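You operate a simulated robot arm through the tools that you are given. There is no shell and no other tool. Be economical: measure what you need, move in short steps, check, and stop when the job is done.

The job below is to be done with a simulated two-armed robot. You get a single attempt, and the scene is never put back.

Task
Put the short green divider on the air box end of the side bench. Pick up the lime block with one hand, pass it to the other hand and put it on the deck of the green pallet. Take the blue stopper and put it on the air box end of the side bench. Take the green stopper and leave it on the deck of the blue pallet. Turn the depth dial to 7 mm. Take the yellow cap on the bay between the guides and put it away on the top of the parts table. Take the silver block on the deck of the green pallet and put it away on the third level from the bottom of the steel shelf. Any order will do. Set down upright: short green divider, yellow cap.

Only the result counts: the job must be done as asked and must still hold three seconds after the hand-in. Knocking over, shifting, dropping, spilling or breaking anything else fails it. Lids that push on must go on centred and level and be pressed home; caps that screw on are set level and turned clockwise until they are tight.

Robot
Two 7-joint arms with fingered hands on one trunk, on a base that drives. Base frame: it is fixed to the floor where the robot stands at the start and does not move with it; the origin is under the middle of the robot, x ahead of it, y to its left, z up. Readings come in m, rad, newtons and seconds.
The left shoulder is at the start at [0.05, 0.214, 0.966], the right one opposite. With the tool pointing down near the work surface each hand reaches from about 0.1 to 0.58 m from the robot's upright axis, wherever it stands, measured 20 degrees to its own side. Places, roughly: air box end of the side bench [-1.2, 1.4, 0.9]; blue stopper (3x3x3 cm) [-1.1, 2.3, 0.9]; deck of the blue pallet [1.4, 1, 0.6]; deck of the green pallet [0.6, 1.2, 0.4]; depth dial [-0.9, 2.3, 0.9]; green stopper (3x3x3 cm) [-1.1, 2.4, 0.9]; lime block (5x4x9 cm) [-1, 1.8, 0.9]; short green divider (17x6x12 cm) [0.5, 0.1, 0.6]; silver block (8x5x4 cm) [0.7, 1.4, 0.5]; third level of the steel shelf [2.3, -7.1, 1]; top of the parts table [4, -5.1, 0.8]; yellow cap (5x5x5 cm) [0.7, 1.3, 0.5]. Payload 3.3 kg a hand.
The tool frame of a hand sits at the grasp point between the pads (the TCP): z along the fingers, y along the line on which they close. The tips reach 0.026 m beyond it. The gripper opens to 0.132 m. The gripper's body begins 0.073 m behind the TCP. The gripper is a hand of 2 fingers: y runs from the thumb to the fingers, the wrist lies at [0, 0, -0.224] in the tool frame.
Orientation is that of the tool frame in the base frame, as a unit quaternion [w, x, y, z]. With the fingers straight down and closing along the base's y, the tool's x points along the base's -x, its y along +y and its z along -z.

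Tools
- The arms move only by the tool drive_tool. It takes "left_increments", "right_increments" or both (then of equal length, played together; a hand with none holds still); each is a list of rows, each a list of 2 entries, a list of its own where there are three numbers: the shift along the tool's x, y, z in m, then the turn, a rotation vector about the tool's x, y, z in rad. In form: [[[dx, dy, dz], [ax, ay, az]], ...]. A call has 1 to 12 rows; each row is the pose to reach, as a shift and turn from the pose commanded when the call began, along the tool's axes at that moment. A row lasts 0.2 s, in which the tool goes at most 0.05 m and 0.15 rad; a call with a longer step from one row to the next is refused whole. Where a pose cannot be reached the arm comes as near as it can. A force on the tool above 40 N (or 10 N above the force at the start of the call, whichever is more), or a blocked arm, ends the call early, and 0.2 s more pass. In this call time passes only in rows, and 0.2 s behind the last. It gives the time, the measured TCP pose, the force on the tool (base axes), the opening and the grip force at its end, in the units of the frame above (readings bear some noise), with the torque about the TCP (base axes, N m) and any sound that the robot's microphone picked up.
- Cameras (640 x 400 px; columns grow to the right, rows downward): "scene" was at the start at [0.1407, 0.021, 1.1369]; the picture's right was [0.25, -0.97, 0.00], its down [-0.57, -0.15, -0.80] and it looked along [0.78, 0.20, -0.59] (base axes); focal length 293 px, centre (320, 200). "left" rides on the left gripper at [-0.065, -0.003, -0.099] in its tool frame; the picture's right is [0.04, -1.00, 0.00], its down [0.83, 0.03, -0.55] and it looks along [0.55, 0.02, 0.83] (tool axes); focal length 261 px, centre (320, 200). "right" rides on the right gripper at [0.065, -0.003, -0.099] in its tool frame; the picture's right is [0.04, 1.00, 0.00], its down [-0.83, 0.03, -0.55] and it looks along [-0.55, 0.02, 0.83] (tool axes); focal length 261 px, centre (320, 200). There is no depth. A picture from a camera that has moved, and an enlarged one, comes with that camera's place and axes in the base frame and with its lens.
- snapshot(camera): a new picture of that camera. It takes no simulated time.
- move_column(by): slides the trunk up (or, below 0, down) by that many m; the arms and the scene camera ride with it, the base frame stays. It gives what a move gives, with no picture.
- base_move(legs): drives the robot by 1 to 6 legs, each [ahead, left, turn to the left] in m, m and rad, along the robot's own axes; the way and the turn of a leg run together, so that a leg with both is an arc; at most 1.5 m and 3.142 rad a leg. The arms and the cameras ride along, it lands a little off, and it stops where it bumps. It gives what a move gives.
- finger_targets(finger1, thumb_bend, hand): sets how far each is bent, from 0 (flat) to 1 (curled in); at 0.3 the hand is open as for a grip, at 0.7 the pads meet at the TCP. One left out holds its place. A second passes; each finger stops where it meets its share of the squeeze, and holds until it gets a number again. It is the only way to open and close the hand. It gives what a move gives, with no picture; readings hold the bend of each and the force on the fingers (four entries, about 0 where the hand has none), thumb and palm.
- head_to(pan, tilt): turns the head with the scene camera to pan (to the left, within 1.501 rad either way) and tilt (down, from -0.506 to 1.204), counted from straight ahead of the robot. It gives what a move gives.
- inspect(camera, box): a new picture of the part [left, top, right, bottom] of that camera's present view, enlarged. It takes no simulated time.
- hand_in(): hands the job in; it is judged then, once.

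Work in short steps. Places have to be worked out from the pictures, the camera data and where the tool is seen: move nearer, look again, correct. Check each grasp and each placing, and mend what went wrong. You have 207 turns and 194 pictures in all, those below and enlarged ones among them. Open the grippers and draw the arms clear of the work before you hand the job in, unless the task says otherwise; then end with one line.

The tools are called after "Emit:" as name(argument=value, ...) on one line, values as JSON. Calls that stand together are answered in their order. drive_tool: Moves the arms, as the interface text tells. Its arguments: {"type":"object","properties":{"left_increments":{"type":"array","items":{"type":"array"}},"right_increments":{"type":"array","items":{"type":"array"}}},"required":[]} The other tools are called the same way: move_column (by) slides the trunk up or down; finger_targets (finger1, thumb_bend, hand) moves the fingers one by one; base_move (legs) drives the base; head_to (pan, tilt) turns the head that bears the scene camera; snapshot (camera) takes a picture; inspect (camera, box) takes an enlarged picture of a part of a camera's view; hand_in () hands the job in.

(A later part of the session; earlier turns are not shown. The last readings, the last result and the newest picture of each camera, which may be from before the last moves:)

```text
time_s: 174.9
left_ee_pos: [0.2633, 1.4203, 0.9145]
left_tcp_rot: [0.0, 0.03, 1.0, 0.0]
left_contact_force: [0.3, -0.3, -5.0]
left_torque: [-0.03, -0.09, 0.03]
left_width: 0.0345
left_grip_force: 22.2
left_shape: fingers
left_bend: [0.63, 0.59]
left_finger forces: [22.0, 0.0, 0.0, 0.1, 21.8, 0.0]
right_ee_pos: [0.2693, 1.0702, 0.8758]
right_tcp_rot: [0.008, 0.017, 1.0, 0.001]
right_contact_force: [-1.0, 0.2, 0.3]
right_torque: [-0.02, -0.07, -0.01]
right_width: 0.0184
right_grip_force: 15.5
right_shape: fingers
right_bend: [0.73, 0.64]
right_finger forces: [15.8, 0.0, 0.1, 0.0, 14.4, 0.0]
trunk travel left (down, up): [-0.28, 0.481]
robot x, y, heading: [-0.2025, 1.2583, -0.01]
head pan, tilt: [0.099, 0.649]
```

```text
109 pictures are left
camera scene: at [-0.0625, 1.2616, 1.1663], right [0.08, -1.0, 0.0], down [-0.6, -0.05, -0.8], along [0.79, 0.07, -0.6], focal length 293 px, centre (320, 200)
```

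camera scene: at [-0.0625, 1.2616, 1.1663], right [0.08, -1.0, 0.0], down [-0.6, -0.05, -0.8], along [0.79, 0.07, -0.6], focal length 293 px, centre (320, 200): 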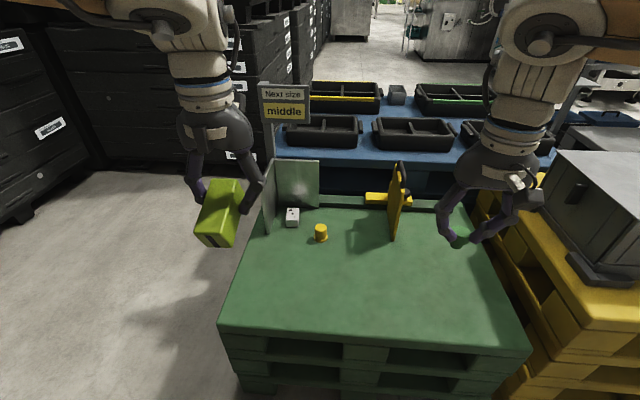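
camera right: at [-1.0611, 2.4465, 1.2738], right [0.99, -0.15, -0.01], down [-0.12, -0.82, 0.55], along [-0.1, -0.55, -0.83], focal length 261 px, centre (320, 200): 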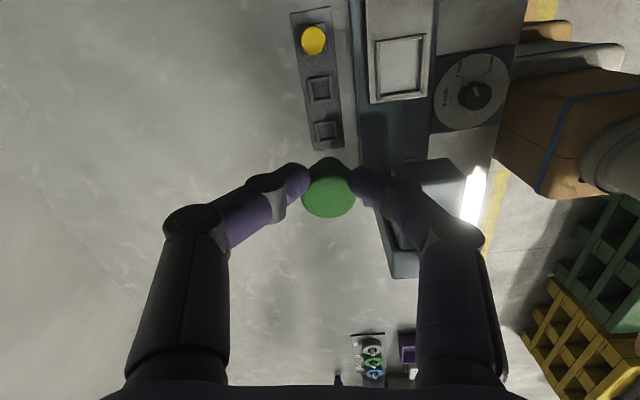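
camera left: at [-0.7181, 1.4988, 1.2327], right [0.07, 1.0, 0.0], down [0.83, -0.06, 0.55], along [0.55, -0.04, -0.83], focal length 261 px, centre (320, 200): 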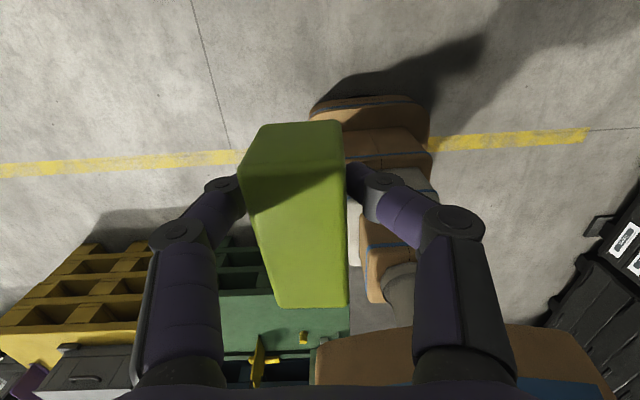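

Next I check the stopper in the right hand, then drive closer: base to about (0, 1.05) so that the lime block comes over the free deck in front at ≈(0.46, 1.13).

Emit:
base_move(legs=[[0, -0.2, 0], [0.19, 0, 0]])

Emit:
snapshot(camera="right")

Emit:
snapshot(camera="left")

```text
time_s: 177.6
left_ee_pos: [0.4459, 1.2151, 0.9133]
left_tcp_rot: [0.0, 0.032, 0.999, -0.001]
left_contact_force: [-0.4, 0.7, -4.3]
left_torque: [-0.06, -0.05, -0.01]
left_width: 0.0346
left_grip_force: 22.2
left_shape: fingers
left_bend: [0.63, 0.59]
left_finger forces: [22.0, 0.1, 0.1, 0.1, 21.8, 0.0]
right_ee_pos: [0.452, 0.8664, 0.8744]
right_tcp_rot: [0.005, 0.019, 1.0, 0.001]
right_contact_force: [-1.0, 0.8, -0.9]
right_torque: [-0.01, 0.04, 0.02]
right_width: 0.0184
right_grip_force: 15.3
right_shape: fingers
right_bend: [0.73, 0.64]
right_finger forces: [15.8, 0.1, 0.0, 0.1, 14.3, 0.1]
trunk travel left (down, up): [-0.28, 0.481]
robot x, y, heading: [-0.017, 1.051, -0.021]
head pan, tilt: [0.099, 0.649]
```

```text
108 pictures are left
camera right: at [0.3851, 0.8646, 0.9714], right [0.0, 1.0, 0.0], down [0.83, 0.0, 0.56], along [0.56, 0.0, -0.83], focal length 261 px, centre (320, 200)
```

right: 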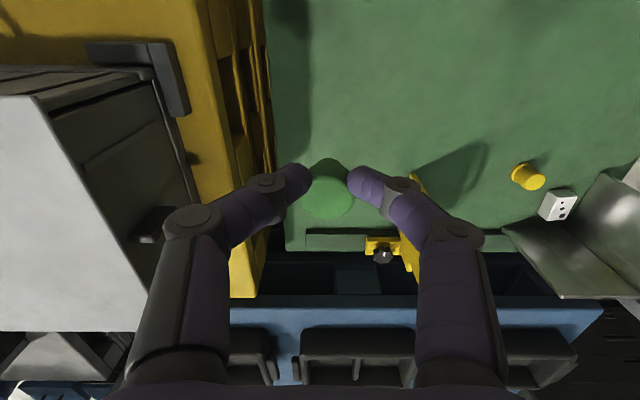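

```text
107 pictures are left
camera left: at [0.511, 1.2063, 1.0119], right [-0.1, -0.99, 0.0], down [-0.83, 0.09, 0.55], along [-0.55, 0.05, -0.83], focal length 261 px, centre (320, 200)
```

left: 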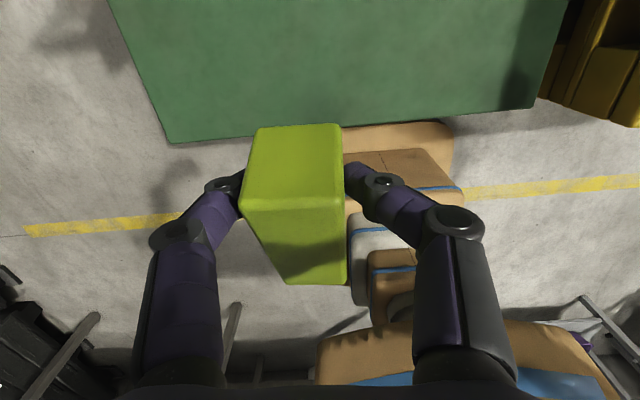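

Stopper and block are both held well. I raise the right hand a bit, lower the trunk 14 cm, and lower the left hand toward the deck.

Emit:
drive_tool(right_increments=[[[0, 0, -0.04], [0, 0, 0]], [[0, 0, -0.08], [0, 0, 0]], [[0, 0, -0.12], [0, 0, 0]], [[0, 0, -0.12], [0, 0, 0]]], left_increments=[[[0, -0.02, 0.04], [0, 0, 0]], [[0, -0.04, 0.08], [0, 0, 0]], [[0, -0.06, 0.12], [0, 0, 0]], [[0, -0.06, 0.16], [0, 0, 0]]])

Emit:
move_column(by=-0.14)

Emit:
snapshot(camera="scene")

```text
time_s: 178.6
left_ee_pos: [0.4422, 1.1556, 0.754]
left_tcp_rot: [0.0, 0.03, 1.0, -0.002]
left_contact_force: [1.0, -0.5, -4.6]
left_torque: [-0.09, -0.07, 0.03]
left_width: 0.0345
left_grip_force: 22.2
left_shape: fingers
left_bend: [0.63, 0.59]
left_finger forces: [22.3, 0.1, 0.1, 0.0, 21.9, 0.0]
right_ee_pos: [0.4409, 0.8673, 0.9891]
right_tcp_rot: [0.007, 0.018, 1.0, 0.0]
right_contact_force: [-0.1, -0.2, -0.3]
right_torque: [-0.03, -0.02, 0.01]
right_width: 0.0166
right_grip_force: 11.4
right_shape: fingers
right_bend: [0.73, 0.71]
right_finger forces: [11.6, 0.0, 0.1, 0.0, 11.5, 0.1]
right hand out of reach, approached as far as the arm can: row 3, 4
trunk travel left (down, up): [-0.28, 0.481]
robot x, y, heading: [-0.0147, 1.0521, -0.021]
head pan, tilt: [0.099, 0.649]
```

```text
time_s: 180.3
left_ee_pos: [0.4429, 1.1548, 0.6157]
left_tcp_rot: [0.001, 0.031, 1.0, -0.003]
left_contact_force: [0.1, 0.0, -4.6]
left_torque: [-0.03, -0.1, 0.02]
left_width: 0.0348
left_grip_force: 22.4
left_shape: fingers
left_bend: [0.63, 0.59]
left_finger forces: [22.1, 0.0, 0.0, 0.0, 22.0, 0.0]
right_ee_pos: [0.4418, 0.8684, 0.8525]
right_tcp_rot: [0.007, 0.019, 1.0, 0.001]
right_contact_force: [0.1, 0.3, -0.3]
right_torque: [-0.02, 0.01, -0.01]
right_width: 0.0145
right_grip_force: 11.7
right_shape: fingers
right_bend: [0.74, 0.72]
right_finger forces: [11.2, 0.0, 0.0, 0.0, 11.0, 0.1]
trunk travel left (down, up): [-0.14, 0.621]
robot x, y, heading: [-0.0176, 1.055, -0.018]
head pan, tilt: [0.099, 0.649]
```

```text
106 pictures are left
camera scene: at [0.1599, 1.0569, 1.0226], right [0.08, -1.0, 0.0], down [-0.6, -0.05, -0.8], along [0.79, 0.06, -0.6], focal length 293 px, centre (320, 200)
```

scene: 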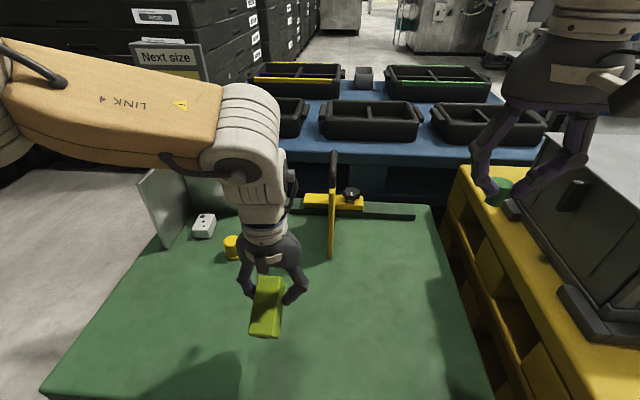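

The right grip is shrinking (width 0.0145, force 11 N) — the stopper may be slipping. I check it.

Emit:
inspect(camera="right", box=[220, 100, 440, 260])

Emit:
inspect(camera="scene", box=[440, 100, 620, 240])

```text
2.50 times, centred on (330, 180) of right
camera zoom: at [0.3754, 0.8674, 0.9479], right [0.0, 1.0, 0.0], down [0.82, 0.0, 0.57], along [0.57, 0.0, -0.82], focal length 652 px, centre (295, 250)
```

zoom: 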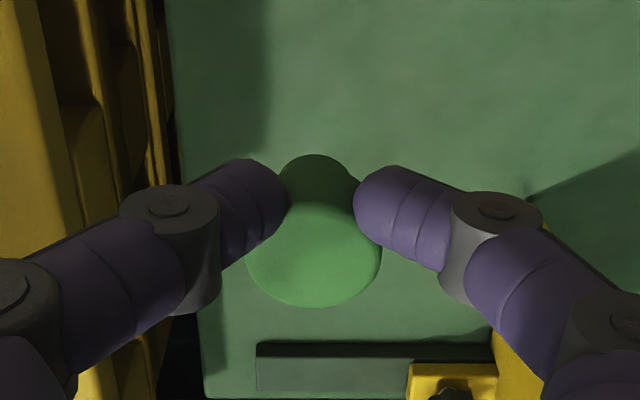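

```text
2.86 times, centred on (530, 170) of scene
camera zoom: at [0.1599, 1.0569, 1.0226], right [0.08, -1.0, 0.0], down [-0.6, -0.05, -0.8], along [0.79, 0.06, -0.6], focal length 837 px, centre (-280, 286)
```

zoom: 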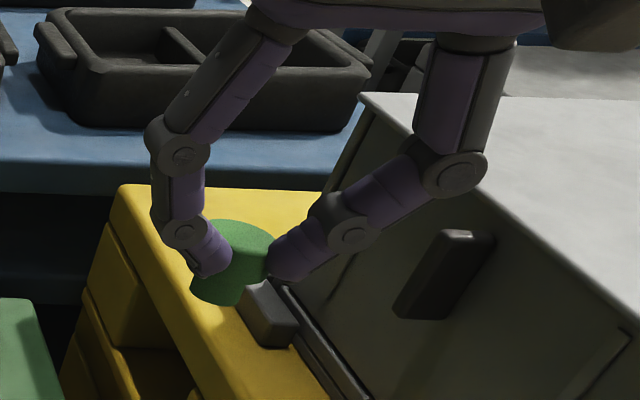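

The stopper has crept forward in the pads. I relax the squeeze to stop the creep, and plan to set it down on the green deck right below and regrip it properly.

Emit:
finger_targets(hand="right", finger1=0.765, thumb_bend=0.745)

Emit:
drive_tool(right_increments=[[[0, 0, 0.04], [0, 0, 0]], [[0, 0, 0.08], [0, 0, 0]], [[0, 0, 0.12], [0, 0, 0]], [[0, 0, 0.16], [0, 0, 0]], [[0, 0, 0.2], [0, 0, 0]]])

Emit:
inspect(camera="right", box=[220, 100, 440, 260])

```text
time_s: 181.3
left_ee_pos: [0.4424, 1.1548, 0.6142]
left_tcp_rot: [0.0, 0.031, 1.0, -0.001]
left_contact_force: [-0.3, -0.5, -4.8]
left_torque: [-0.03, -0.09, 0.01]
left_width: 0.0348
left_grip_force: 22.2
left_shape: fingers
left_bend: [0.63, 0.59]
left_finger forces: [22.2, 0.1, 0.1, 0.0, 22.0, 0.1]
right_ee_pos: [0.4423, 0.8689, 0.8508]
right_tcp_rot: [0.007, 0.018, 1.0, 0.0]
right_contact_force: [0.1, -0.4, -0.1]
right_torque: [-0.01, -0.02, 0.02]
right_width: 0.0001
right_grip_force: 0.1
right_shape: fingers
right_bend: [0.74, 0.72]
right_finger forces: [0.0, 0.0, 0.1, 0.0, 0.1, 0.0]
trunk travel left (down, up): [-0.14, 0.621]
robot x, y, heading: [-0.0161, 1.0567, -0.017]
head pan, tilt: [0.099, 0.649]
```

```text
time_s: 182.5
left_ee_pos: [0.4432, 1.1547, 0.6138]
left_tcp_rot: [0.0, 0.032, 1.0, -0.001]
left_contact_force: [0.7, -0.5, -5.1]
left_torque: [-0.04, -0.09, -0.02]
left_width: 0.0346
left_grip_force: 22.3
left_shape: fingers
left_bend: [0.63, 0.59]
left_finger forces: [22.1, 0.0, 0.0, 0.1, 22.0, 0.0]
right_ee_pos: [0.4471, 0.8655, 0.6496]
right_tcp_rot: [0.007, 0.019, 1.0, 0.001]
right_contact_force: [-1.0, 0.6, 0.5]
right_torque: [0.01, -0.02, -0.01]
right_width: 0.0
right_grip_force: 0.1
right_shape: fingers
right_bend: [0.74, 0.72]
right_finger forces: [0.0, 0.1, 0.0, 0.1, 0.0, 0.1]
trunk travel left (down, up): [-0.14, 0.621]
robot x, y, heading: [-0.0129, 1.0548, -0.018]
head pan, tilt: [0.099, 0.649]
```

```text
2.50 times, centred on (330, 180) of right
camera zoom: at [0.3806, 0.865, 0.7454], right [0.0, 1.0, 0.0], down [0.83, 0.0, 0.56], along [0.56, 0.0, -0.83], focal length 652 px, centre (295, 250)
```

zoom: 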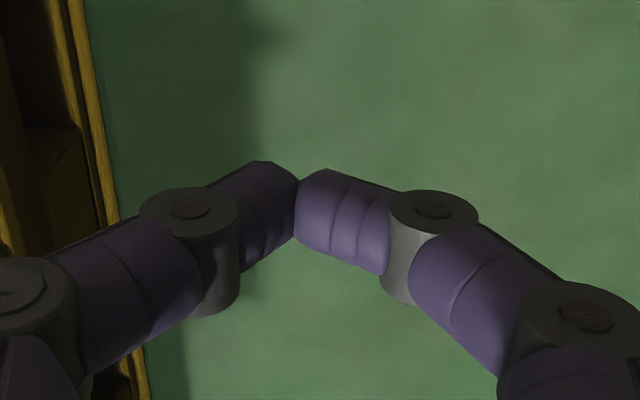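

The stopper dropped (from ~0.35 m above the deck). I look for it at once.

Emit:
snapshot(camera="scene")

Emit:
snapshot(camera="right")

```text
102 pictures are left
camera scene: at [0.1603, 1.0569, 1.0224], right [0.08, -1.0, 0.0], down [-0.6, -0.05, -0.8], along [0.79, 0.06, -0.61], focal length 293 px, centre (320, 200)
```

scene: 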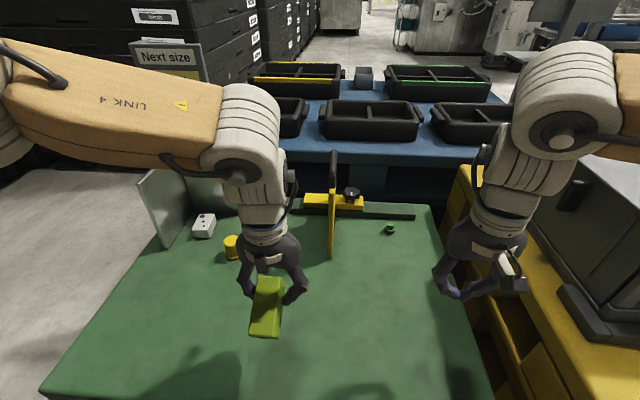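

```text
101 pictures are left
camera right: at [0.3806, 0.865, 0.7454], right [0.0, 1.0, 0.0], down [0.83, 0.0, 0.56], along [0.56, 0.0, -0.83], focal length 261 px, centre (320, 200)
```

right: 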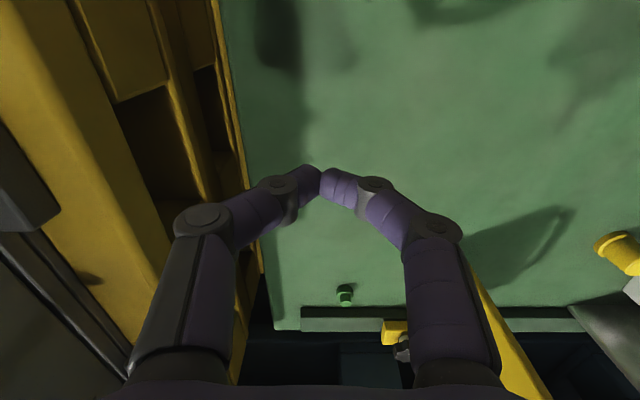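

Luck: it landed on the green deck at ≈(0.78, 0.91). First I put the lime block down: lower the left hand 12 cm, then in fine steps.

Emit:
drive_tool(left_increments=[[[0, 0, 0.04], [0, 0, 0]], [[0, 0, 0.08], [0, 0, 0]], [[0, 0, 0.115], [0, 0, 0]]])

Emit:
snapshot(camera="scene")

```text
time_s: 183.3
left_ee_pos: [0.4429, 1.1552, 0.4979]
left_tcp_rot: [0.0, 0.032, 0.999, 0.0]
left_contact_force: [-0.4, 0.7, -3.1]
left_torque: [0.01, 0.01, 0.01]
left_width: 0.0345
left_grip_force: 22.3
left_shape: fingers
left_bend: [0.63, 0.59]
left_finger forces: [22.6, 0.1, 0.0, 0.0, 22.2, 0.0]
right_ee_pos: [0.4473, 0.8666, 0.6495]
right_tcp_rot: [0.007, 0.019, 1.0, 0.001]
right_contact_force: [0.5, -0.2, -0.1]
right_torque: [0.03, 0.04, 0.01]
right_width: 0.0
right_grip_force: 0.1
right_shape: fingers
right_bend: [0.74, 0.72]
right_finger forces: [0.0, 0.1, 0.0, 0.0, 0.0, 0.0]
trunk travel left (down, up): [-0.14, 0.621]
robot x, y, heading: [-0.0129, 1.0507, -0.021]
head pan, tilt: [0.099, 0.649]
```

```text
100 pictures are left
camera scene: at [0.1602, 1.0569, 1.0224], right [0.08, -1.0, 0.0], down [-0.6, -0.05, -0.8], along [0.79, 0.06, -0.6], focal length 293 px, centre (320, 200)
```

scene: 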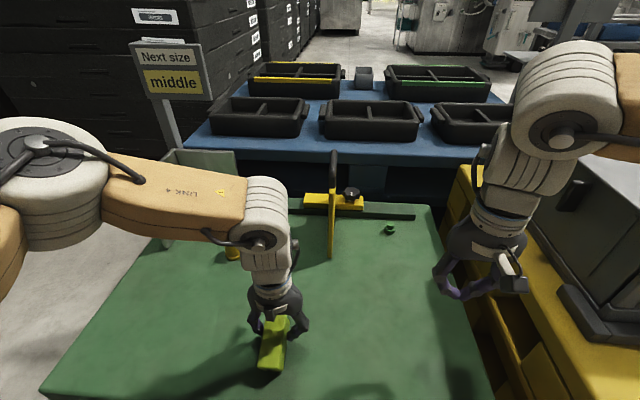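

Torque just changed — probably first touch of the block's end. 3 mm rows further.

Emit:
drive_tool(left_increments=[[[0, 0, 0.003], [0, 0, 0]], [[0, 0, 0.006], [0, 0, 0]]])

Emit:
inspect(camera="scene", box=[210, 270, 350, 390])

```text
time_s: 183.9
left_ee_pos: [0.4431, 1.1542, 0.4929]
left_tcp_rot: [0.002, 0.031, 1.0, -0.001]
left_contact_force: [1.0, -0.5, -2.1]
left_torque: [0.01, 0.03, 0.02]
left_width: 0.0348
left_grip_force: 22.5
left_shape: fingers
left_bend: [0.63, 0.59]
left_finger forces: [22.7, 0.1, 0.1, 0.0, 22.5, 0.0]
right_ee_pos: [0.4462, 0.867, 0.6503]
right_tcp_rot: [0.007, 0.018, 1.0, 0.0]
right_contact_force: [0.4, 0.3, -0.2]
right_torque: [0.01, 0.0, 0.02]
right_width: 0.0
right_grip_force: 0.0
right_shape: fingers
right_bend: [0.74, 0.72]
right_finger forces: [0.0, 0.0, 0.0, 0.0, 0.0, 0.0]
trunk travel left (down, up): [-0.14, 0.621]
robot x, y, heading: [-0.0157, 1.0521, -0.019]
head pan, tilt: [0.099, 0.649]
```

```text
3.33 times, centred on (280, 330) of scene
camera zoom: at [0.1601, 1.0569, 1.0224], right [0.08, -1.0, 0.0], down [-0.6, -0.05, -0.8], along [0.79, 0.06, -0.6], focal length 976 px, centre (453, -233)
```

zoom: 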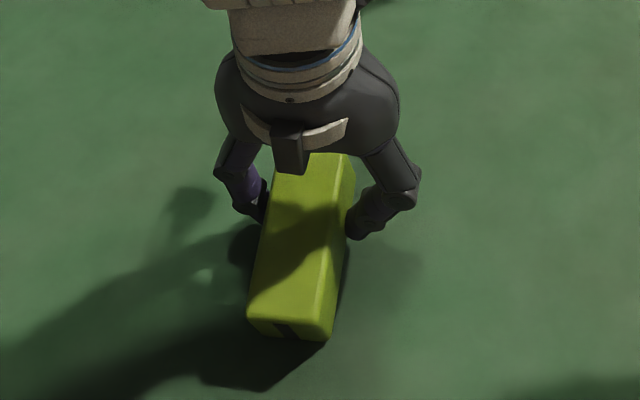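

The block's near end is touching and it is rotating level in the grip. I continue down in 3 mm rows.

Emit:
drive_tool(left_increments=[[[0, 0, 0.003], [0, 0, 0]], [[0, 0, 0.006], [0, 0, 0]], [[0, 0, 0.009], [0, 0, 0]]])

Emit:
inspect(camera="scene", box=[210, 270, 350, 390])

```text
time_s: 184.7
left_ee_pos: [0.4423, 1.1544, 0.4848]
left_tcp_rot: [0.001, 0.031, 1.0, 0.0]
left_contact_force: [1.8, -0.8, -0.4]
left_torque: [-0.01, 0.13, 0.05]
left_width: 0.0349
left_grip_force: 23.0
left_shape: fingers
left_bend: [0.63, 0.59]
left_finger forces: [22.4, 0.1, 0.0, 0.0, 23.1, 0.1]
right_ee_pos: [0.4468, 0.8663, 0.6504]
right_tcp_rot: [0.007, 0.018, 1.0, 0.002]
right_contact_force: [-0.7, -0.1, 0.1]
right_torque: [-0.02, -0.01, -0.01]
right_width: 0.0
right_grip_force: 0.0
right_shape: fingers
right_bend: [0.74, 0.72]
right_finger forces: [0.1, 0.0, 0.0, 0.1, 0.1, 0.0]
trunk travel left (down, up): [-0.14, 0.621]
robot x, y, heading: [-0.0192, 1.0531, -0.013]
head pan, tilt: [0.099, 0.649]
```

```text
3.33 times, centred on (280, 330) of scene
camera zoom: at [0.1601, 1.0568, 1.0224], right [0.08, -1.0, 0.0], down [-0.6, -0.05, -0.8], along [0.79, 0.06, -0.6], focal length 976 px, centre (453, -233)
```

zoom: 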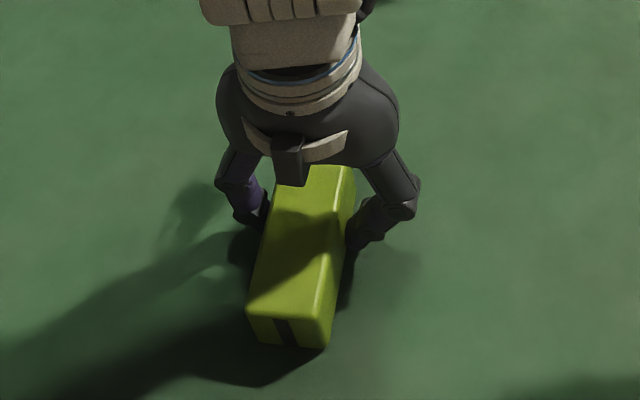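

Going on a little more until the force rises clearly.

Emit:
drive_tool(left_increments=[[[0, 0, 0.003], [0, 0, 0]], [[0, 0, 0.006], [0, 0, 0]], [[0, 0, 0.009], [0, 0, 0]]])

Emit:
inspect(camera="scene", box=[210, 270, 350, 390])

```text
time_s: 185.5
left_ee_pos: [0.443, 1.1548, 0.4797]
left_tcp_rot: [0.002, 0.031, 1.0, 0.0]
left_contact_force: [-7.2, 4.8, 31.4]
left_torque: [1.23, 0.33, 0.36]
left_width: 0.0348
left_grip_force: 37.2
left_shape: fingers
left_bend: [0.7, 0.59]
left_finger forces: [53.2, 0.1, 0.0, 0.0, 22.2, 0.0]
right_ee_pos: [0.4459, 0.8656, 0.6519]
right_tcp_rot: [0.008, 0.018, 1.0, 0.001]
right_contact_force: [-1.1, 0.8, 0.1]
right_torque: [0.0, -0.02, -0.03]
right_width: 0.0
right_grip_force: 0.0
right_shape: fingers
right_bend: [0.74, 0.72]
right_finger forces: [0.0, 0.0, 0.0, 0.0, 0.0, 0.0]
trunk travel left (down, up): [-0.14, 0.621]
robot x, y, heading: [-0.0147, 1.0558, -0.019]
head pan, tilt: [0.099, 0.649]
```

```text
3.33 times, centred on (280, 330) of scene
camera zoom: at [0.1577, 1.0566, 1.0234], right [0.08, -1.0, 0.0], down [-0.6, -0.05, -0.8], along [0.8, 0.07, -0.6], focal length 976 px, centre (453, -233)
```

zoom: 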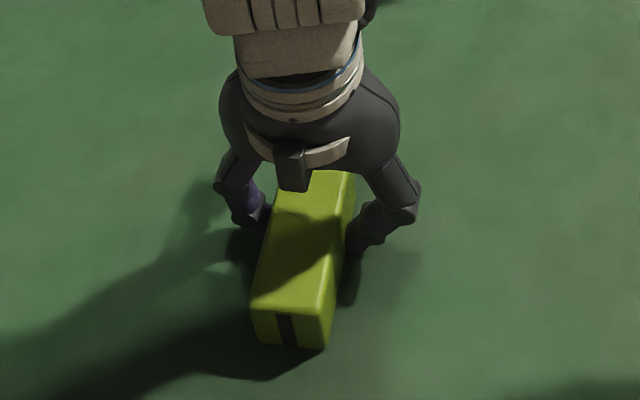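

Down on the deck (finger tip touches). I ease up 5 mm, open and lift away.

Emit:
drive_tool(left_increments=[[[0, 0, -0.006], [0, 0, 0]]])

Emit:
finger_targets(hand="left", finger1=0.5, thumb_bend=0.5)

Emit:
finger_targets(hand="left", finger1=0.35, thumb_bend=0.35)

Emit:
drive_tool(left_increments=[[[0, 0, -0.03], [0, 0, 0]], [[0, 0, -0.07], [0, 0, 0]], [[0, 0, -0.12], [0, 0, 0]], [[0, 0, -0.17], [0, 0, 0]], [[0, 0, -0.22], [0, 0, 0]]], right_increments=[[[0, 0, -0.03], [0, 0, 0]], [[0, 0, -0.07], [0, 0, 0]], [[0, 0, -0.12], [0, 0, 0]], [[0, 0, -0.12], [0, 0, 0]], [[0, 0, -0.12], [0, 0, 0]]])

Emit:
snapshot(camera="scene")

```text
time_s: 185.9
left_ee_pos: [0.4422, 1.1535, 0.4809]
left_tcp_rot: [-0.001, 0.032, 0.999, -0.001]
left_contact_force: [-0.4, 1.6, -1.3]
left_torque: [0.09, 0.1, -0.06]
left_width: 0.0347
left_grip_force: 22.3
left_shape: fingers
left_bend: [0.66, 0.6]
left_finger forces: [22.2, 0.0, 0.0, 0.0, 21.3, 0.0]
right_ee_pos: [0.4471, 0.8661, 0.6507]
right_tcp_rot: [0.007, 0.019, 1.0, 0.001]
right_contact_force: [-1.0, -0.3, 0.2]
right_torque: [-0.03, -0.01, 0.01]
right_width: 0.0
right_grip_force: 0.1
right_shape: fingers
right_bend: [0.74, 0.72]
right_finger forces: [0.1, 0.0, 0.0, 0.0, 0.0, 0.2]
trunk travel left (down, up): [-0.14, 0.621]
robot x, y, heading: [-0.0205, 1.0517, -0.021]
head pan, tilt: [0.099, 0.649]
```

```text
time_s: 186.9
left_ee_pos: [0.4424, 1.1534, 0.4822]
left_tcp_rot: [0.001, 0.032, 0.999, 0.0]
left_contact_force: [-0.5, -3.2, 9.7]
left_torque: [0.11, -0.01, -0.02]
left_width: 0.0606
left_grip_force: 4.5
left_shape: fingers
left_bend: [0.55, 0.5]
left_finger forces: [7.8, 0.0, 0.1, 0.1, 1.3, 0.1]
right_ee_pos: [0.4468, 0.865, 0.651]
right_tcp_rot: [0.007, 0.019, 1.0, 0.001]
right_contact_force: [0.2, -0.6, 0.0]
right_torque: [0.01, -0.01, 0.0]
right_width: 0.0
right_grip_force: 0.1
right_shape: fingers
right_bend: [0.74, 0.72]
right_finger forces: [0.1, 0.0, 0.0, 0.0, 0.0, 0.0]
trunk travel left (down, up): [-0.14, 0.621]
robot x, y, heading: [-0.0163, 1.0548, -0.015]
head pan, tilt: [0.099, 0.649]
```

```text
time_s: 187.9
left_ee_pos: [0.4434, 1.1544, 0.482]
left_tcp_rot: [0.0, 0.031, 1.0, 0.0]
left_contact_force: [0.6, 0.0, 0.0]
left_torque: [0.0, 0.01, -0.02]
left_width: 0.1168
left_grip_force: 0.1
left_shape: fingers
left_bend: [0.35, 0.35]
left_finger forces: [0.1, 0.1, 0.1, 0.0, 0.0, 0.0]
right_ee_pos: [0.4476, 0.8676, 0.6494]
right_tcp_rot: [0.007, 0.018, 1.0, 0.001]
right_contact_force: [0.4, -0.9, 0.3]
right_torque: [0.0, 0.03, -0.01]
right_width: 0.0
right_grip_force: 0.1
right_shape: fingers
right_bend: [0.74, 0.72]
right_finger forces: [0.0, 0.0, 0.0, 0.0, 0.1, 0.0]
trunk travel left (down, up): [-0.14, 0.621]
robot x, y, heading: [-0.0147, 1.0538, -0.02]
head pan, tilt: [0.099, 0.649]
```

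```text
time_s: 189.1
left_ee_pos: [0.4401, 1.1558, 0.7012]
left_tcp_rot: [0.0, 0.031, 1.0, -0.001]
left_contact_force: [-0.1, -0.3, 0.5]
left_torque: [-0.02, -0.01, -0.02]
left_width: 0.1169
left_grip_force: 0.0
left_shape: fingers
left_bend: [0.35, 0.35]
left_finger forces: [0.1, 0.0, 0.1, 0.0, 0.1, 0.0]
right_ee_pos: [0.446, 0.8687, 0.771]
right_tcp_rot: [0.007, 0.019, 1.0, 0.001]
right_contact_force: [0.4, 0.9, -0.1]
right_torque: [-0.01, 0.0, 0.02]
right_width: 0.0
right_grip_force: 0.1
right_shape: fingers
right_bend: [0.74, 0.72]
right_finger forces: [0.0, 0.0, 0.0, 0.0, 0.0, 0.1]
trunk travel left (down, up): [-0.14, 0.621]
robot x, y, heading: [-0.0185, 1.0528, -0.016]
head pan, tilt: [0.099, 0.649]
```

```text
96 pictures are left
camera scene: at [0.1599, 1.0568, 1.0225], right [0.08, -1.0, 0.0], down [-0.6, -0.05, -0.8], along [0.79, 0.06, -0.6], focal length 293 px, centre (320, 200)
```

scene: 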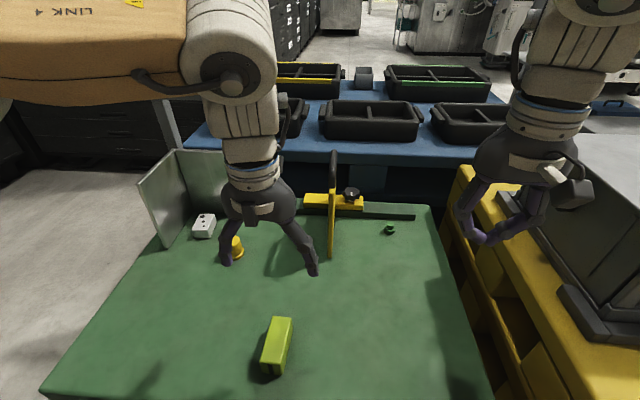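

The lime block lies on the green deck. The stopper at ≈(0.78, 0.91) is far in, so I'll use the left hand tilted forward. First I fold the right hand in, shift the base to y≈0.80, then tilt the left hand forward.

Emit:
drive_tool(right_increments=[[[0.04, 0.02, 0], [0, 0, 0]], [[0.08, 0.04, 0], [0, 0, 0]], [[0.12, 0.06, 0], [0, 0, 0]], [[0.16, 0.08, -0.01], [0, 0, 0]], [[0.19, 0.09, -0.02], [0, 0, 0]]])

Emit:
base_move(legs=[[0, -0.24, 0.018]])

Emit:
drive_tool(left_increments=[[[-0.022, 0, 0], [0, -0.136, 0]], [[-0.044, 0, 0], [0, -0.272, 0]], [[-0.066, 0, 0.01], [0, -0.408, 0]], [[-0.088, 0, 0.02], [0, -0.544, 0]], [[-0.11, 0, 0.03], [0, -0.68, 0]], [[-0.132, 0, 0.03], [0, -0.816, 0]], [[-0.154, 0, 0.03], [0, -0.952, 0]], [[-0.176, 0, 0.03], [0, -1.088, 0]], [[-0.2, 0, 0.03], [0, -1.2, 0]]])

Emit:
snapshot(camera="scene")

Emit:
snapshot(camera="left")

```text
time_s: 190.3
left_ee_pos: [0.4411, 1.1559, 0.6999]
left_tcp_rot: [0.001, 0.032, 0.999, -0.001]
left_contact_force: [0.2, -0.1, -0.1]
left_torque: [0.03, 0.03, -0.01]
left_width: 0.1169
left_grip_force: 0.0
left_shape: fingers
left_bend: [0.35, 0.35]
left_finger forces: [0.0, 0.1, 0.1, 0.1, 0.1, 0.1]
right_ee_pos: [0.2597, 0.9649, 0.7908]
right_tcp_rot: [0.007, 0.019, 1.0, 0.001]
right_contact_force: [0.9, -1.3, 0.5]
right_torque: [0.02, 0.0, 0.0]
right_width: 0.0
right_grip_force: 0.1
right_shape: fingers
right_bend: [0.74, 0.72]
right_finger forces: [0.0, 0.0, 0.1, 0.1, 0.2, 0.1]
trunk travel left (down, up): [-0.14, 0.621]
robot x, y, heading: [-0.0153, 1.0554, -0.019]
head pan, tilt: [0.099, 0.649]
```

```text
time_s: 192.1
left_ee_pos: [0.4366, 0.9208, 0.7006]
left_tcp_rot: [0.0, 0.021, 1.0, 0.0]
left_contact_force: [0.5, -0.9, 0.3]
left_torque: [-0.02, 0.01, 0.0]
left_width: 0.1171
left_grip_force: 0.1
left_shape: fingers
left_bend: [0.35, 0.35]
left_finger forces: [0.1, 0.1, 0.1, 0.0, 0.0, 0.0]
right_ee_pos: [0.2589, 0.7268, 0.7901]
right_tcp_rot: [0.008, 0.009, 1.0, 0.001]
right_contact_force: [-0.1, 0.1, -0.1]
right_torque: [0.03, 0.05, 0.03]
right_width: 0.0
right_grip_force: 0.0
right_shape: fingers
right_bend: [0.74, 0.72]
right_finger forces: [0.0, 0.0, 0.0, 0.0, 0.0, 0.1]
trunk travel left (down, up): [-0.14, 0.621]
robot x, y, heading: [-0.0188, 0.8105, 0.003]
head pan, tilt: [0.099, 0.649]
```

```text
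time_s: 194.1
left_ee_pos: [0.6363, 0.9121, 0.67]
left_tcp_rot: [0.565, 0.017, 0.824, -0.012]
left_contact_force: [-0.1, -0.7, -0.1]
left_torque: [0.01, 0.01, 0.01]
left_width: 0.1165
left_grip_force: 0.2
left_shape: fingers
left_bend: [0.35, 0.35]
left_finger forces: [0.1, 0.0, 0.0, 0.0, 0.0, 0.1]
right_ee_pos: [0.2589, 0.726, 0.7901]
right_tcp_rot: [0.007, 0.009, 1.0, 0.001]
right_contact_force: [0.1, 0.3, -0.1]
right_torque: [-0.01, 0.0, -0.02]
right_width: 0.0
right_grip_force: 0.2
right_shape: fingers
right_bend: [0.74, 0.72]
right_finger forces: [0.0, 0.1, 0.0, 0.1, 0.0, 0.1]
trunk travel left (down, up): [-0.14, 0.621]
robot x, y, heading: [-0.0216, 0.806, 0.002]
head pan, tilt: [0.099, 0.649]
```

```text
95 pictures are left
camera scene: at [0.1578, 0.8158, 1.0225], right [0.1, -0.99, 0.0], down [-0.6, -0.06, -0.8], along [0.79, 0.08, -0.6], focal length 293 px, centre (320, 200)
```

scene: 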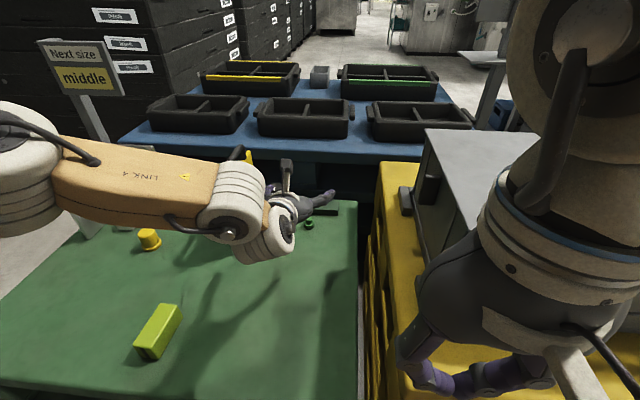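

```text
94 pictures are left
camera left: at [0.5674, 0.9097, 0.7665], right [-0.06, -1.0, -0.04], down [-0.81, 0.07, -0.58], along [0.58, 0.0, -0.82], focal length 261 px, centre (320, 200)
```

left: 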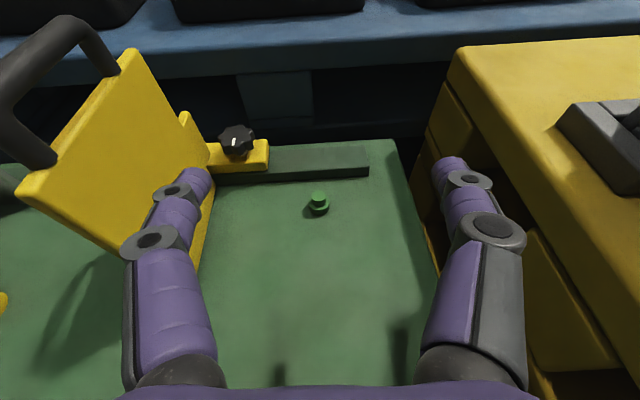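

The stopper stands upside down at ≈(0.776, 0.913). I narrow the left fingers, lower the trunk, and creep the base ahead 4 cm.

Emit:
finger_targets(hand="left", finger1=0.47, thumb_bend=0.47)

Emit:
move_column(by=-0.135)

Emit:
base_move(legs=[[0.045, 0, 0]])

Emit:
snapshot(camera="left")

Emit:
snapshot(camera="scene")

```text
time_s: 195.1
left_ee_pos: [0.6376, 0.9108, 0.6712]
left_tcp_rot: [0.565, 0.017, 0.825, -0.013]
left_contact_force: [-0.1, -0.4, 0.8]
left_torque: [0.02, 0.02, 0.02]
left_width: 0.0772
left_grip_force: 0.1
left_shape: fingers
left_bend: [0.47, 0.47]
left_finger forces: [0.1, 0.1, 0.0, 0.0, 0.0, 0.0]
right_ee_pos: [0.2597, 0.7265, 0.7908]
right_tcp_rot: [0.007, 0.008, 1.0, 0.001]
right_contact_force: [-0.7, 0.5, -0.3]
right_torque: [-0.01, 0.02, -0.02]
right_width: 0.0
right_grip_force: 0.0
right_shape: fingers
right_bend: [0.74, 0.72]
right_finger forces: [0.1, 0.1, 0.0, 0.1, 0.0, 0.0]
trunk travel left (down, up): [-0.14, 0.621]
robot x, y, heading: [-0.0197, 0.81, -0.0]
head pan, tilt: [0.099, 0.649]
```

```text
time_s: 196.0
left_ee_pos: [0.6364, 0.9125, 0.594]
left_tcp_rot: [0.559, 0.016, 0.829, -0.012]
left_contact_force: [-0.5, -0.5, -0.1]
left_torque: [0.04, 0.04, -0.01]
left_width: 0.0774
left_grip_force: 0.1
left_shape: fingers
left_bend: [0.47, 0.47]
left_finger forces: [0.0, 0.0, 0.0, 0.0, 0.1, 0.1]
right_ee_pos: [0.2642, 0.7258, 0.7187]
right_tcp_rot: [0.005, 0.017, 1.0, 0.001]
right_contact_force: [1.5, 0.6, 0.5]
right_torque: [0.02, 0.3, -0.03]
right_width: 0.0
right_grip_force: 0.1
right_shape: fingers
right_bend: [0.74, 0.72]
right_finger forces: [0.0, 0.0, 0.1, 0.1, 0.0, 0.0]
trunk travel left (down, up): [-0.07, 0.691]
robot x, y, heading: [-0.0202, 0.8131, 0.008]
head pan, tilt: [0.099, 0.649]
stopped: the force on the tool passed its limit at 68 N (the readings are from after the stop); the commanded pose is now the measured one
```

```text
time_s: 196.9
left_ee_pos: [0.6808, 0.9123, 0.5944]
left_tcp_rot: [0.56, 0.017, 0.828, -0.013]
left_contact_force: [-0.1, 1.0, -0.5]
left_torque: [0.02, -0.03, 0.03]
left_width: 0.0768
left_grip_force: 0.1
left_shape: fingers
left_bend: [0.47, 0.47]
left_finger forces: [0.0, 0.0, 0.0, 0.0, 0.0, 0.1]
right_ee_pos: [0.3104, 0.7258, 0.7187]
right_tcp_rot: [0.006, 0.015, 1.0, 0.001]
right_contact_force: [6.0, -0.7, 3.4]
right_torque: [0.02, 1.02, 0.05]
right_width: 0.0002
right_grip_force: 0.0
right_shape: fingers
right_bend: [0.74, 0.72]
right_finger forces: [0.0, 0.1, 0.0, 0.0, 0.0, 0.1]
trunk travel left (down, up): [-0.07, 0.691]
robot x, y, heading: [0.0269, 0.8103, 0.005]
head pan, tilt: [0.099, 0.649]
```

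```text
93 pictures are left
camera left: at [0.6125, 0.9113, 0.6908], right [-0.06, -1.0, -0.03], down [-0.82, 0.07, -0.57], along [0.57, 0.0, -0.82], focal length 261 px, centre (320, 200)
```

left: 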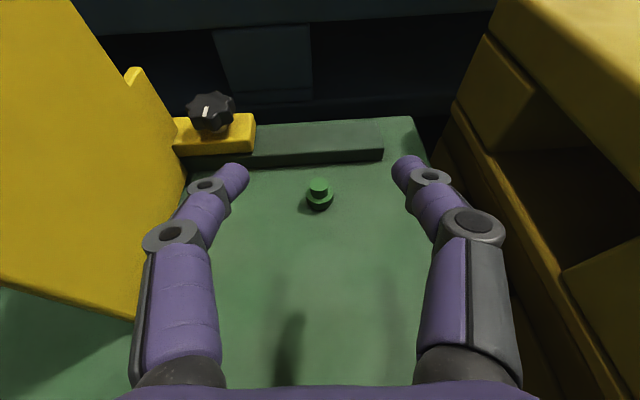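

```text
92 pictures are left
camera scene: at [0.2278, 0.8159, 0.9493], right [0.1, -0.99, 0.0], down [-0.6, -0.06, -0.8], along [0.79, 0.08, -0.6], focal length 293 px, centre (320, 200)
```

scene: 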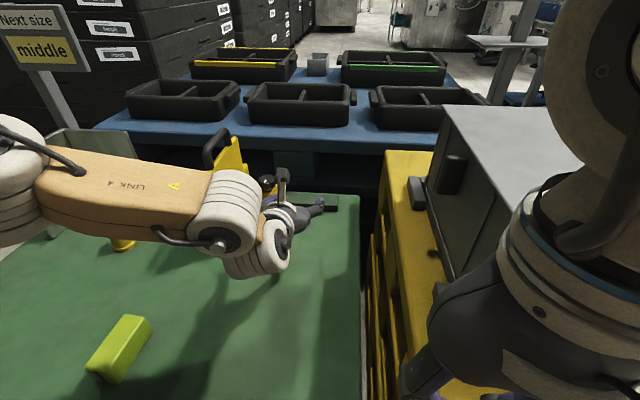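

The trunk stopped on a force — the right hand (folded in) seems to press against the robot's own body. I lift the right hand and move it slightly forward to free it.

Emit:
drive_tool(right_increments=[[[-0.015, 0.0, -0.02], [0, 0, 0]], [[-0.03, 0.0, -0.05], [0, 0, 0]], [[-0.04, 0.0, -0.08], [0, 0, 0]]])

Emit:
snapshot(camera="right")

```text
time_s: 197.7
left_ee_pos: [0.6815, 0.9123, 0.5947]
left_tcp_rot: [0.559, 0.017, 0.829, -0.013]
left_contact_force: [-0.2, 0.2, -1.2]
left_torque: [0.01, 0.03, 0.02]
left_width: 0.0773
left_grip_force: 0.0
left_shape: fingers
left_bend: [0.47, 0.47]
left_finger forces: [0.1, 0.0, 0.0, 0.0, 0.0, 0.1]
right_ee_pos: [0.3462, 0.7233, 0.7909]
right_tcp_rot: [0.006, 0.015, 1.0, 0.003]
right_contact_force: [0.6, -0.6, -0.1]
right_torque: [-0.01, -0.01, 0.05]
right_width: 0.0002
right_grip_force: 0.0
right_shape: fingers
right_bend: [0.74, 0.72]
right_finger forces: [0.0, 0.0, 0.0, 0.1, 0.1, 0.0]
right hand out of reach, approached as far as the arm can: row 3
trunk travel left (down, up): [-0.07, 0.691]
robot x, y, heading: [0.0252, 0.8076, -0.003]
head pan, tilt: [0.099, 0.649]
```

```text
91 pictures are left
camera right: at [0.2798, 0.7216, 0.8867], right [-0.01, 1.0, 0.01], down [0.83, 0.0, 0.56], along [0.56, 0.01, -0.83], focal length 261 px, centre (320, 200)
```

right: 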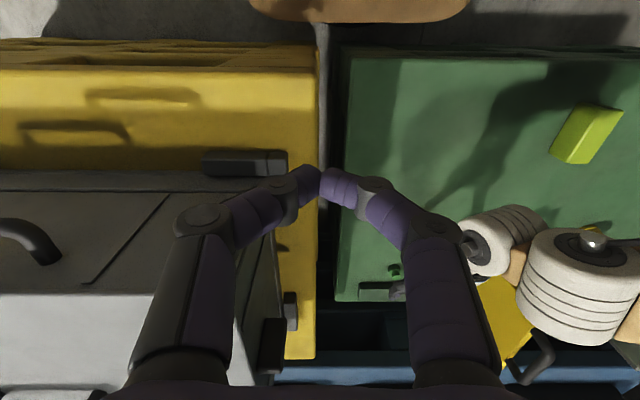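

The right hand is free again; base-to-pallet gap is ~3 cm, enough. I bring the left hand down behind the stopper, then forward around it.

Emit:
drive_tool(left_increments=[[[0.028, 0.001, 0.019], [0, 0, 0]], [[0.056, 0.002, 0.037], [0, 0, 0]], [[0.085, 0.003, 0.056], [0, 0, 0]]])

Emit:
snapshot(camera="left")

```text
time_s: 198.5
left_ee_pos: [0.7002, 0.915, 0.4958]
left_tcp_rot: [0.56, 0.017, 0.828, -0.013]
left_contact_force: [0.2, -0.7, 0.4]
left_torque: [-0.03, 0.03, -0.01]
left_width: 0.0768
left_grip_force: 0.0
left_shape: fingers
left_bend: [0.47, 0.47]
left_finger forces: [0.0, 0.1, 0.1, 0.0, 0.1, 0.0]
right_ee_pos: [0.3454, 0.7241, 0.7904]
right_tcp_rot: [0.005, 0.016, 1.0, 0.002]
right_contact_force: [0.4, 0.2, -0.2]
right_torque: [0.01, -0.02, -0.01]
right_width: 0.0
right_grip_force: 0.0
right_shape: fingers
right_bend: [0.74, 0.72]
right_finger forces: [0.1, 0.0, 0.1, 0.0, 0.0, 0.1]
trunk travel left (down, up): [-0.07, 0.691]
robot x, y, heading: [0.0281, 0.8108, 0.003]
head pan, tilt: [0.099, 0.649]
```

```text
90 pictures are left
camera left: at [0.6325, 0.9129, 0.5921], right [-0.06, -1.0, -0.03], down [-0.82, 0.07, -0.57], along [0.57, 0.0, -0.82], focal length 261 px, centre (320, 200)
```

left: 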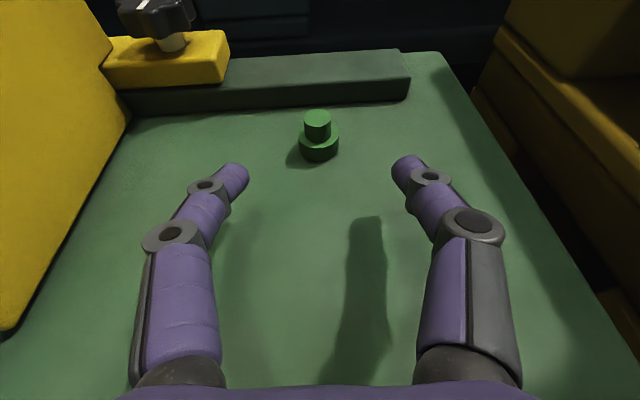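

Stopper at ≈(0.770, 0.911), inside the finger span. I advance 5.5 cm to surround it.

Emit:
drive_tool(left_increments=[[[-0.001, 0, 0.02], [0, 0, 0]], [[-0.003, 0, 0.04], [0, 0, 0]], [[-0.004, 0, 0.058], [0, 0, 0]]])

Emit:
snapshot(camera="left")

```text
time_s: 199.3
left_ee_pos: [0.7564, 0.9129, 0.4766]
left_tcp_rot: [0.56, 0.017, 0.828, -0.013]
left_contact_force: [-0.4, -0.6, 0.4]
left_torque: [-0.01, -0.01, 0.0]
left_width: 0.0773
left_grip_force: 0.1
left_shape: fingers
left_bend: [0.47, 0.47]
left_finger forces: [0.0, 0.2, 0.0, 0.0, 0.0, 0.0]
right_ee_pos: [0.3465, 0.7233, 0.7901]
right_tcp_rot: [0.005, 0.016, 1.0, 0.003]
right_contact_force: [-0.4, 0.1, 0.3]
right_torque: [0.0, 0.02, 0.01]
right_width: 0.0
right_grip_force: 0.0
right_shape: fingers
right_bend: [0.74, 0.72]
right_finger forces: [0.0, 0.0, 0.0, 0.1, 0.0, 0.0]
trunk travel left (down, up): [-0.07, 0.691]
robot x, y, heading: [0.0248, 0.8075, 0.005]
head pan, tilt: [0.099, 0.649]
```

```text
89 pictures are left
camera left: at [0.6885, 0.9124, 0.573], right [-0.06, -1.0, -0.03], down [-0.82, 0.07, -0.57], along [0.57, 0.0, -0.82], focal length 261 px, centre (320, 200)
```

left: 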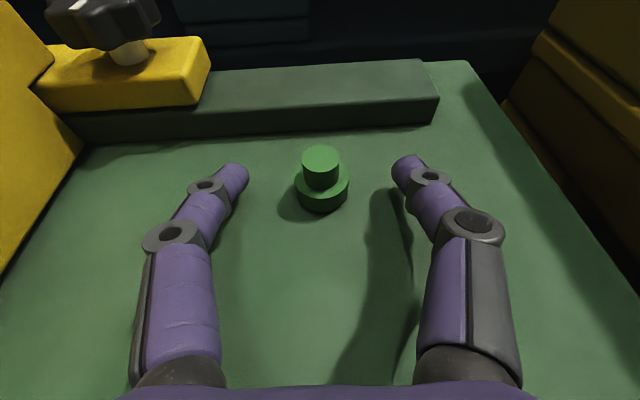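

The stopper is between the pads. I close moderately.

Emit:
finger_targets(hand="left", finger1=0.76, thumb_bend=0.76)

Emit:
inspect(camera="left", box=[220, 100, 420, 260])

```text
time_s: 200.3
left_ee_pos: [0.7565, 0.9131, 0.4788]
left_tcp_rot: [0.561, 0.017, 0.827, -0.013]
left_contact_force: [3.5, -2.0, 8.5]
left_torque: [0.04, -0.19, -0.05]
left_width: 0.0145
left_grip_force: 13.8
left_shape: fingers
left_bend: [0.71, 0.67]
left_finger forces: [13.5, 0.1, 0.0, 0.0, 13.4, 0.1]
right_ee_pos: [0.3455, 0.724, 0.7902]
right_tcp_rot: [0.005, 0.016, 1.0, 0.003]
right_contact_force: [-0.1, 0.6, -0.2]
right_torque: [-0.01, 0.02, 0.01]
right_width: 0.0
right_grip_force: 0.0
right_shape: fingers
right_bend: [0.74, 0.72]
right_finger forces: [0.1, 0.1, 0.0, 0.0, 0.0, 0.0]
trunk travel left (down, up): [-0.07, 0.691]
robot x, y, heading: [0.0289, 0.808, -0.001]
head pan, tilt: [0.099, 0.649]
```

```text
2.50 times, centred on (320, 180) of left
camera zoom: at [0.6883, 0.9121, 0.5746], right [-0.06, -1.0, -0.03], down [-0.82, 0.07, -0.57], along [0.57, 0.0, -0.82], focal length 652 px, centre (320, 250)
```

zoom: 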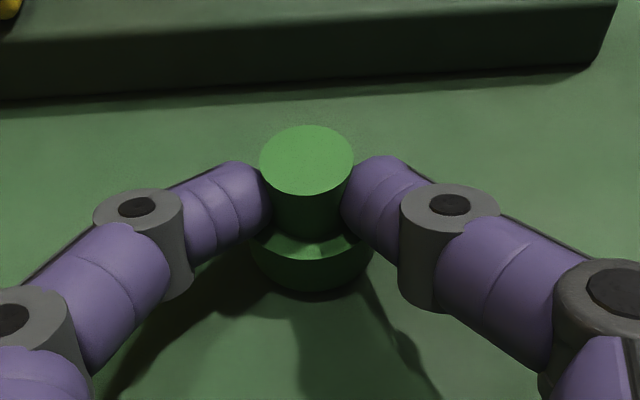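

It grips the neck just above the flange — a secure hold. I lift it straight up and check.

Emit:
drive_tool(left_increments=[[[-0.037, 0, -0.015], [0, 0, 0]], [[-0.074, 0, -0.03], [0, 0, 0]], [[-0.11, 0, -0.06], [0, 0, 0]], [[-0.14, 0, -0.1], [0, 0, 0]], [[-0.17, 0, -0.14], [0, 0, 0]]])

Emit:
inspect(camera="left", box=[220, 100, 420, 260])

```text
time_s: 201.5
left_ee_pos: [0.6902, 0.9164, 0.6897]
left_tcp_rot: [0.56, 0.017, 0.828, -0.014]
left_contact_force: [0.2, 0.1, 0.0]
left_torque: [-0.04, 0.01, -0.01]
left_width: 0.0139
left_grip_force: 12.9
left_shape: fingers
left_bend: [0.71, 0.71]
left_finger forces: [11.8, 0.0, 0.0, 0.1, 12.8, 0.1]
right_ee_pos: [0.3458, 0.7229, 0.7918]
right_tcp_rot: [0.005, 0.015, 1.0, 0.001]
right_contact_force: [-0.4, 0.2, 0.4]
right_torque: [0.0, 0.0, 0.0]
right_width: 0.0
right_grip_force: 0.1
right_shape: fingers
right_bend: [0.74, 0.72]
right_finger forces: [0.0, 0.0, 0.0, 0.0, 0.0, 0.0]
trunk travel left (down, up): [-0.07, 0.691]
robot x, y, heading: [0.0248, 0.8081, -0.001]
head pan, tilt: [0.099, 0.649]
```

```text
2.50 times, centred on (320, 180) of left
camera zoom: at [0.6225, 0.916, 0.7861], right [-0.06, -1.0, -0.03], down [-0.82, 0.07, -0.57], along [0.57, 0.0, -0.82], focal length 652 px, centre (320, 250)
```

zoom: 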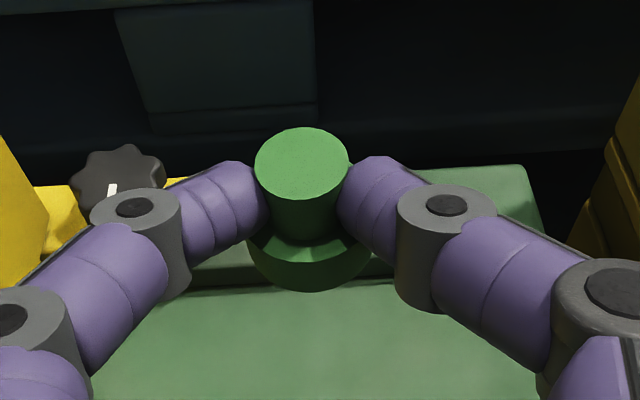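

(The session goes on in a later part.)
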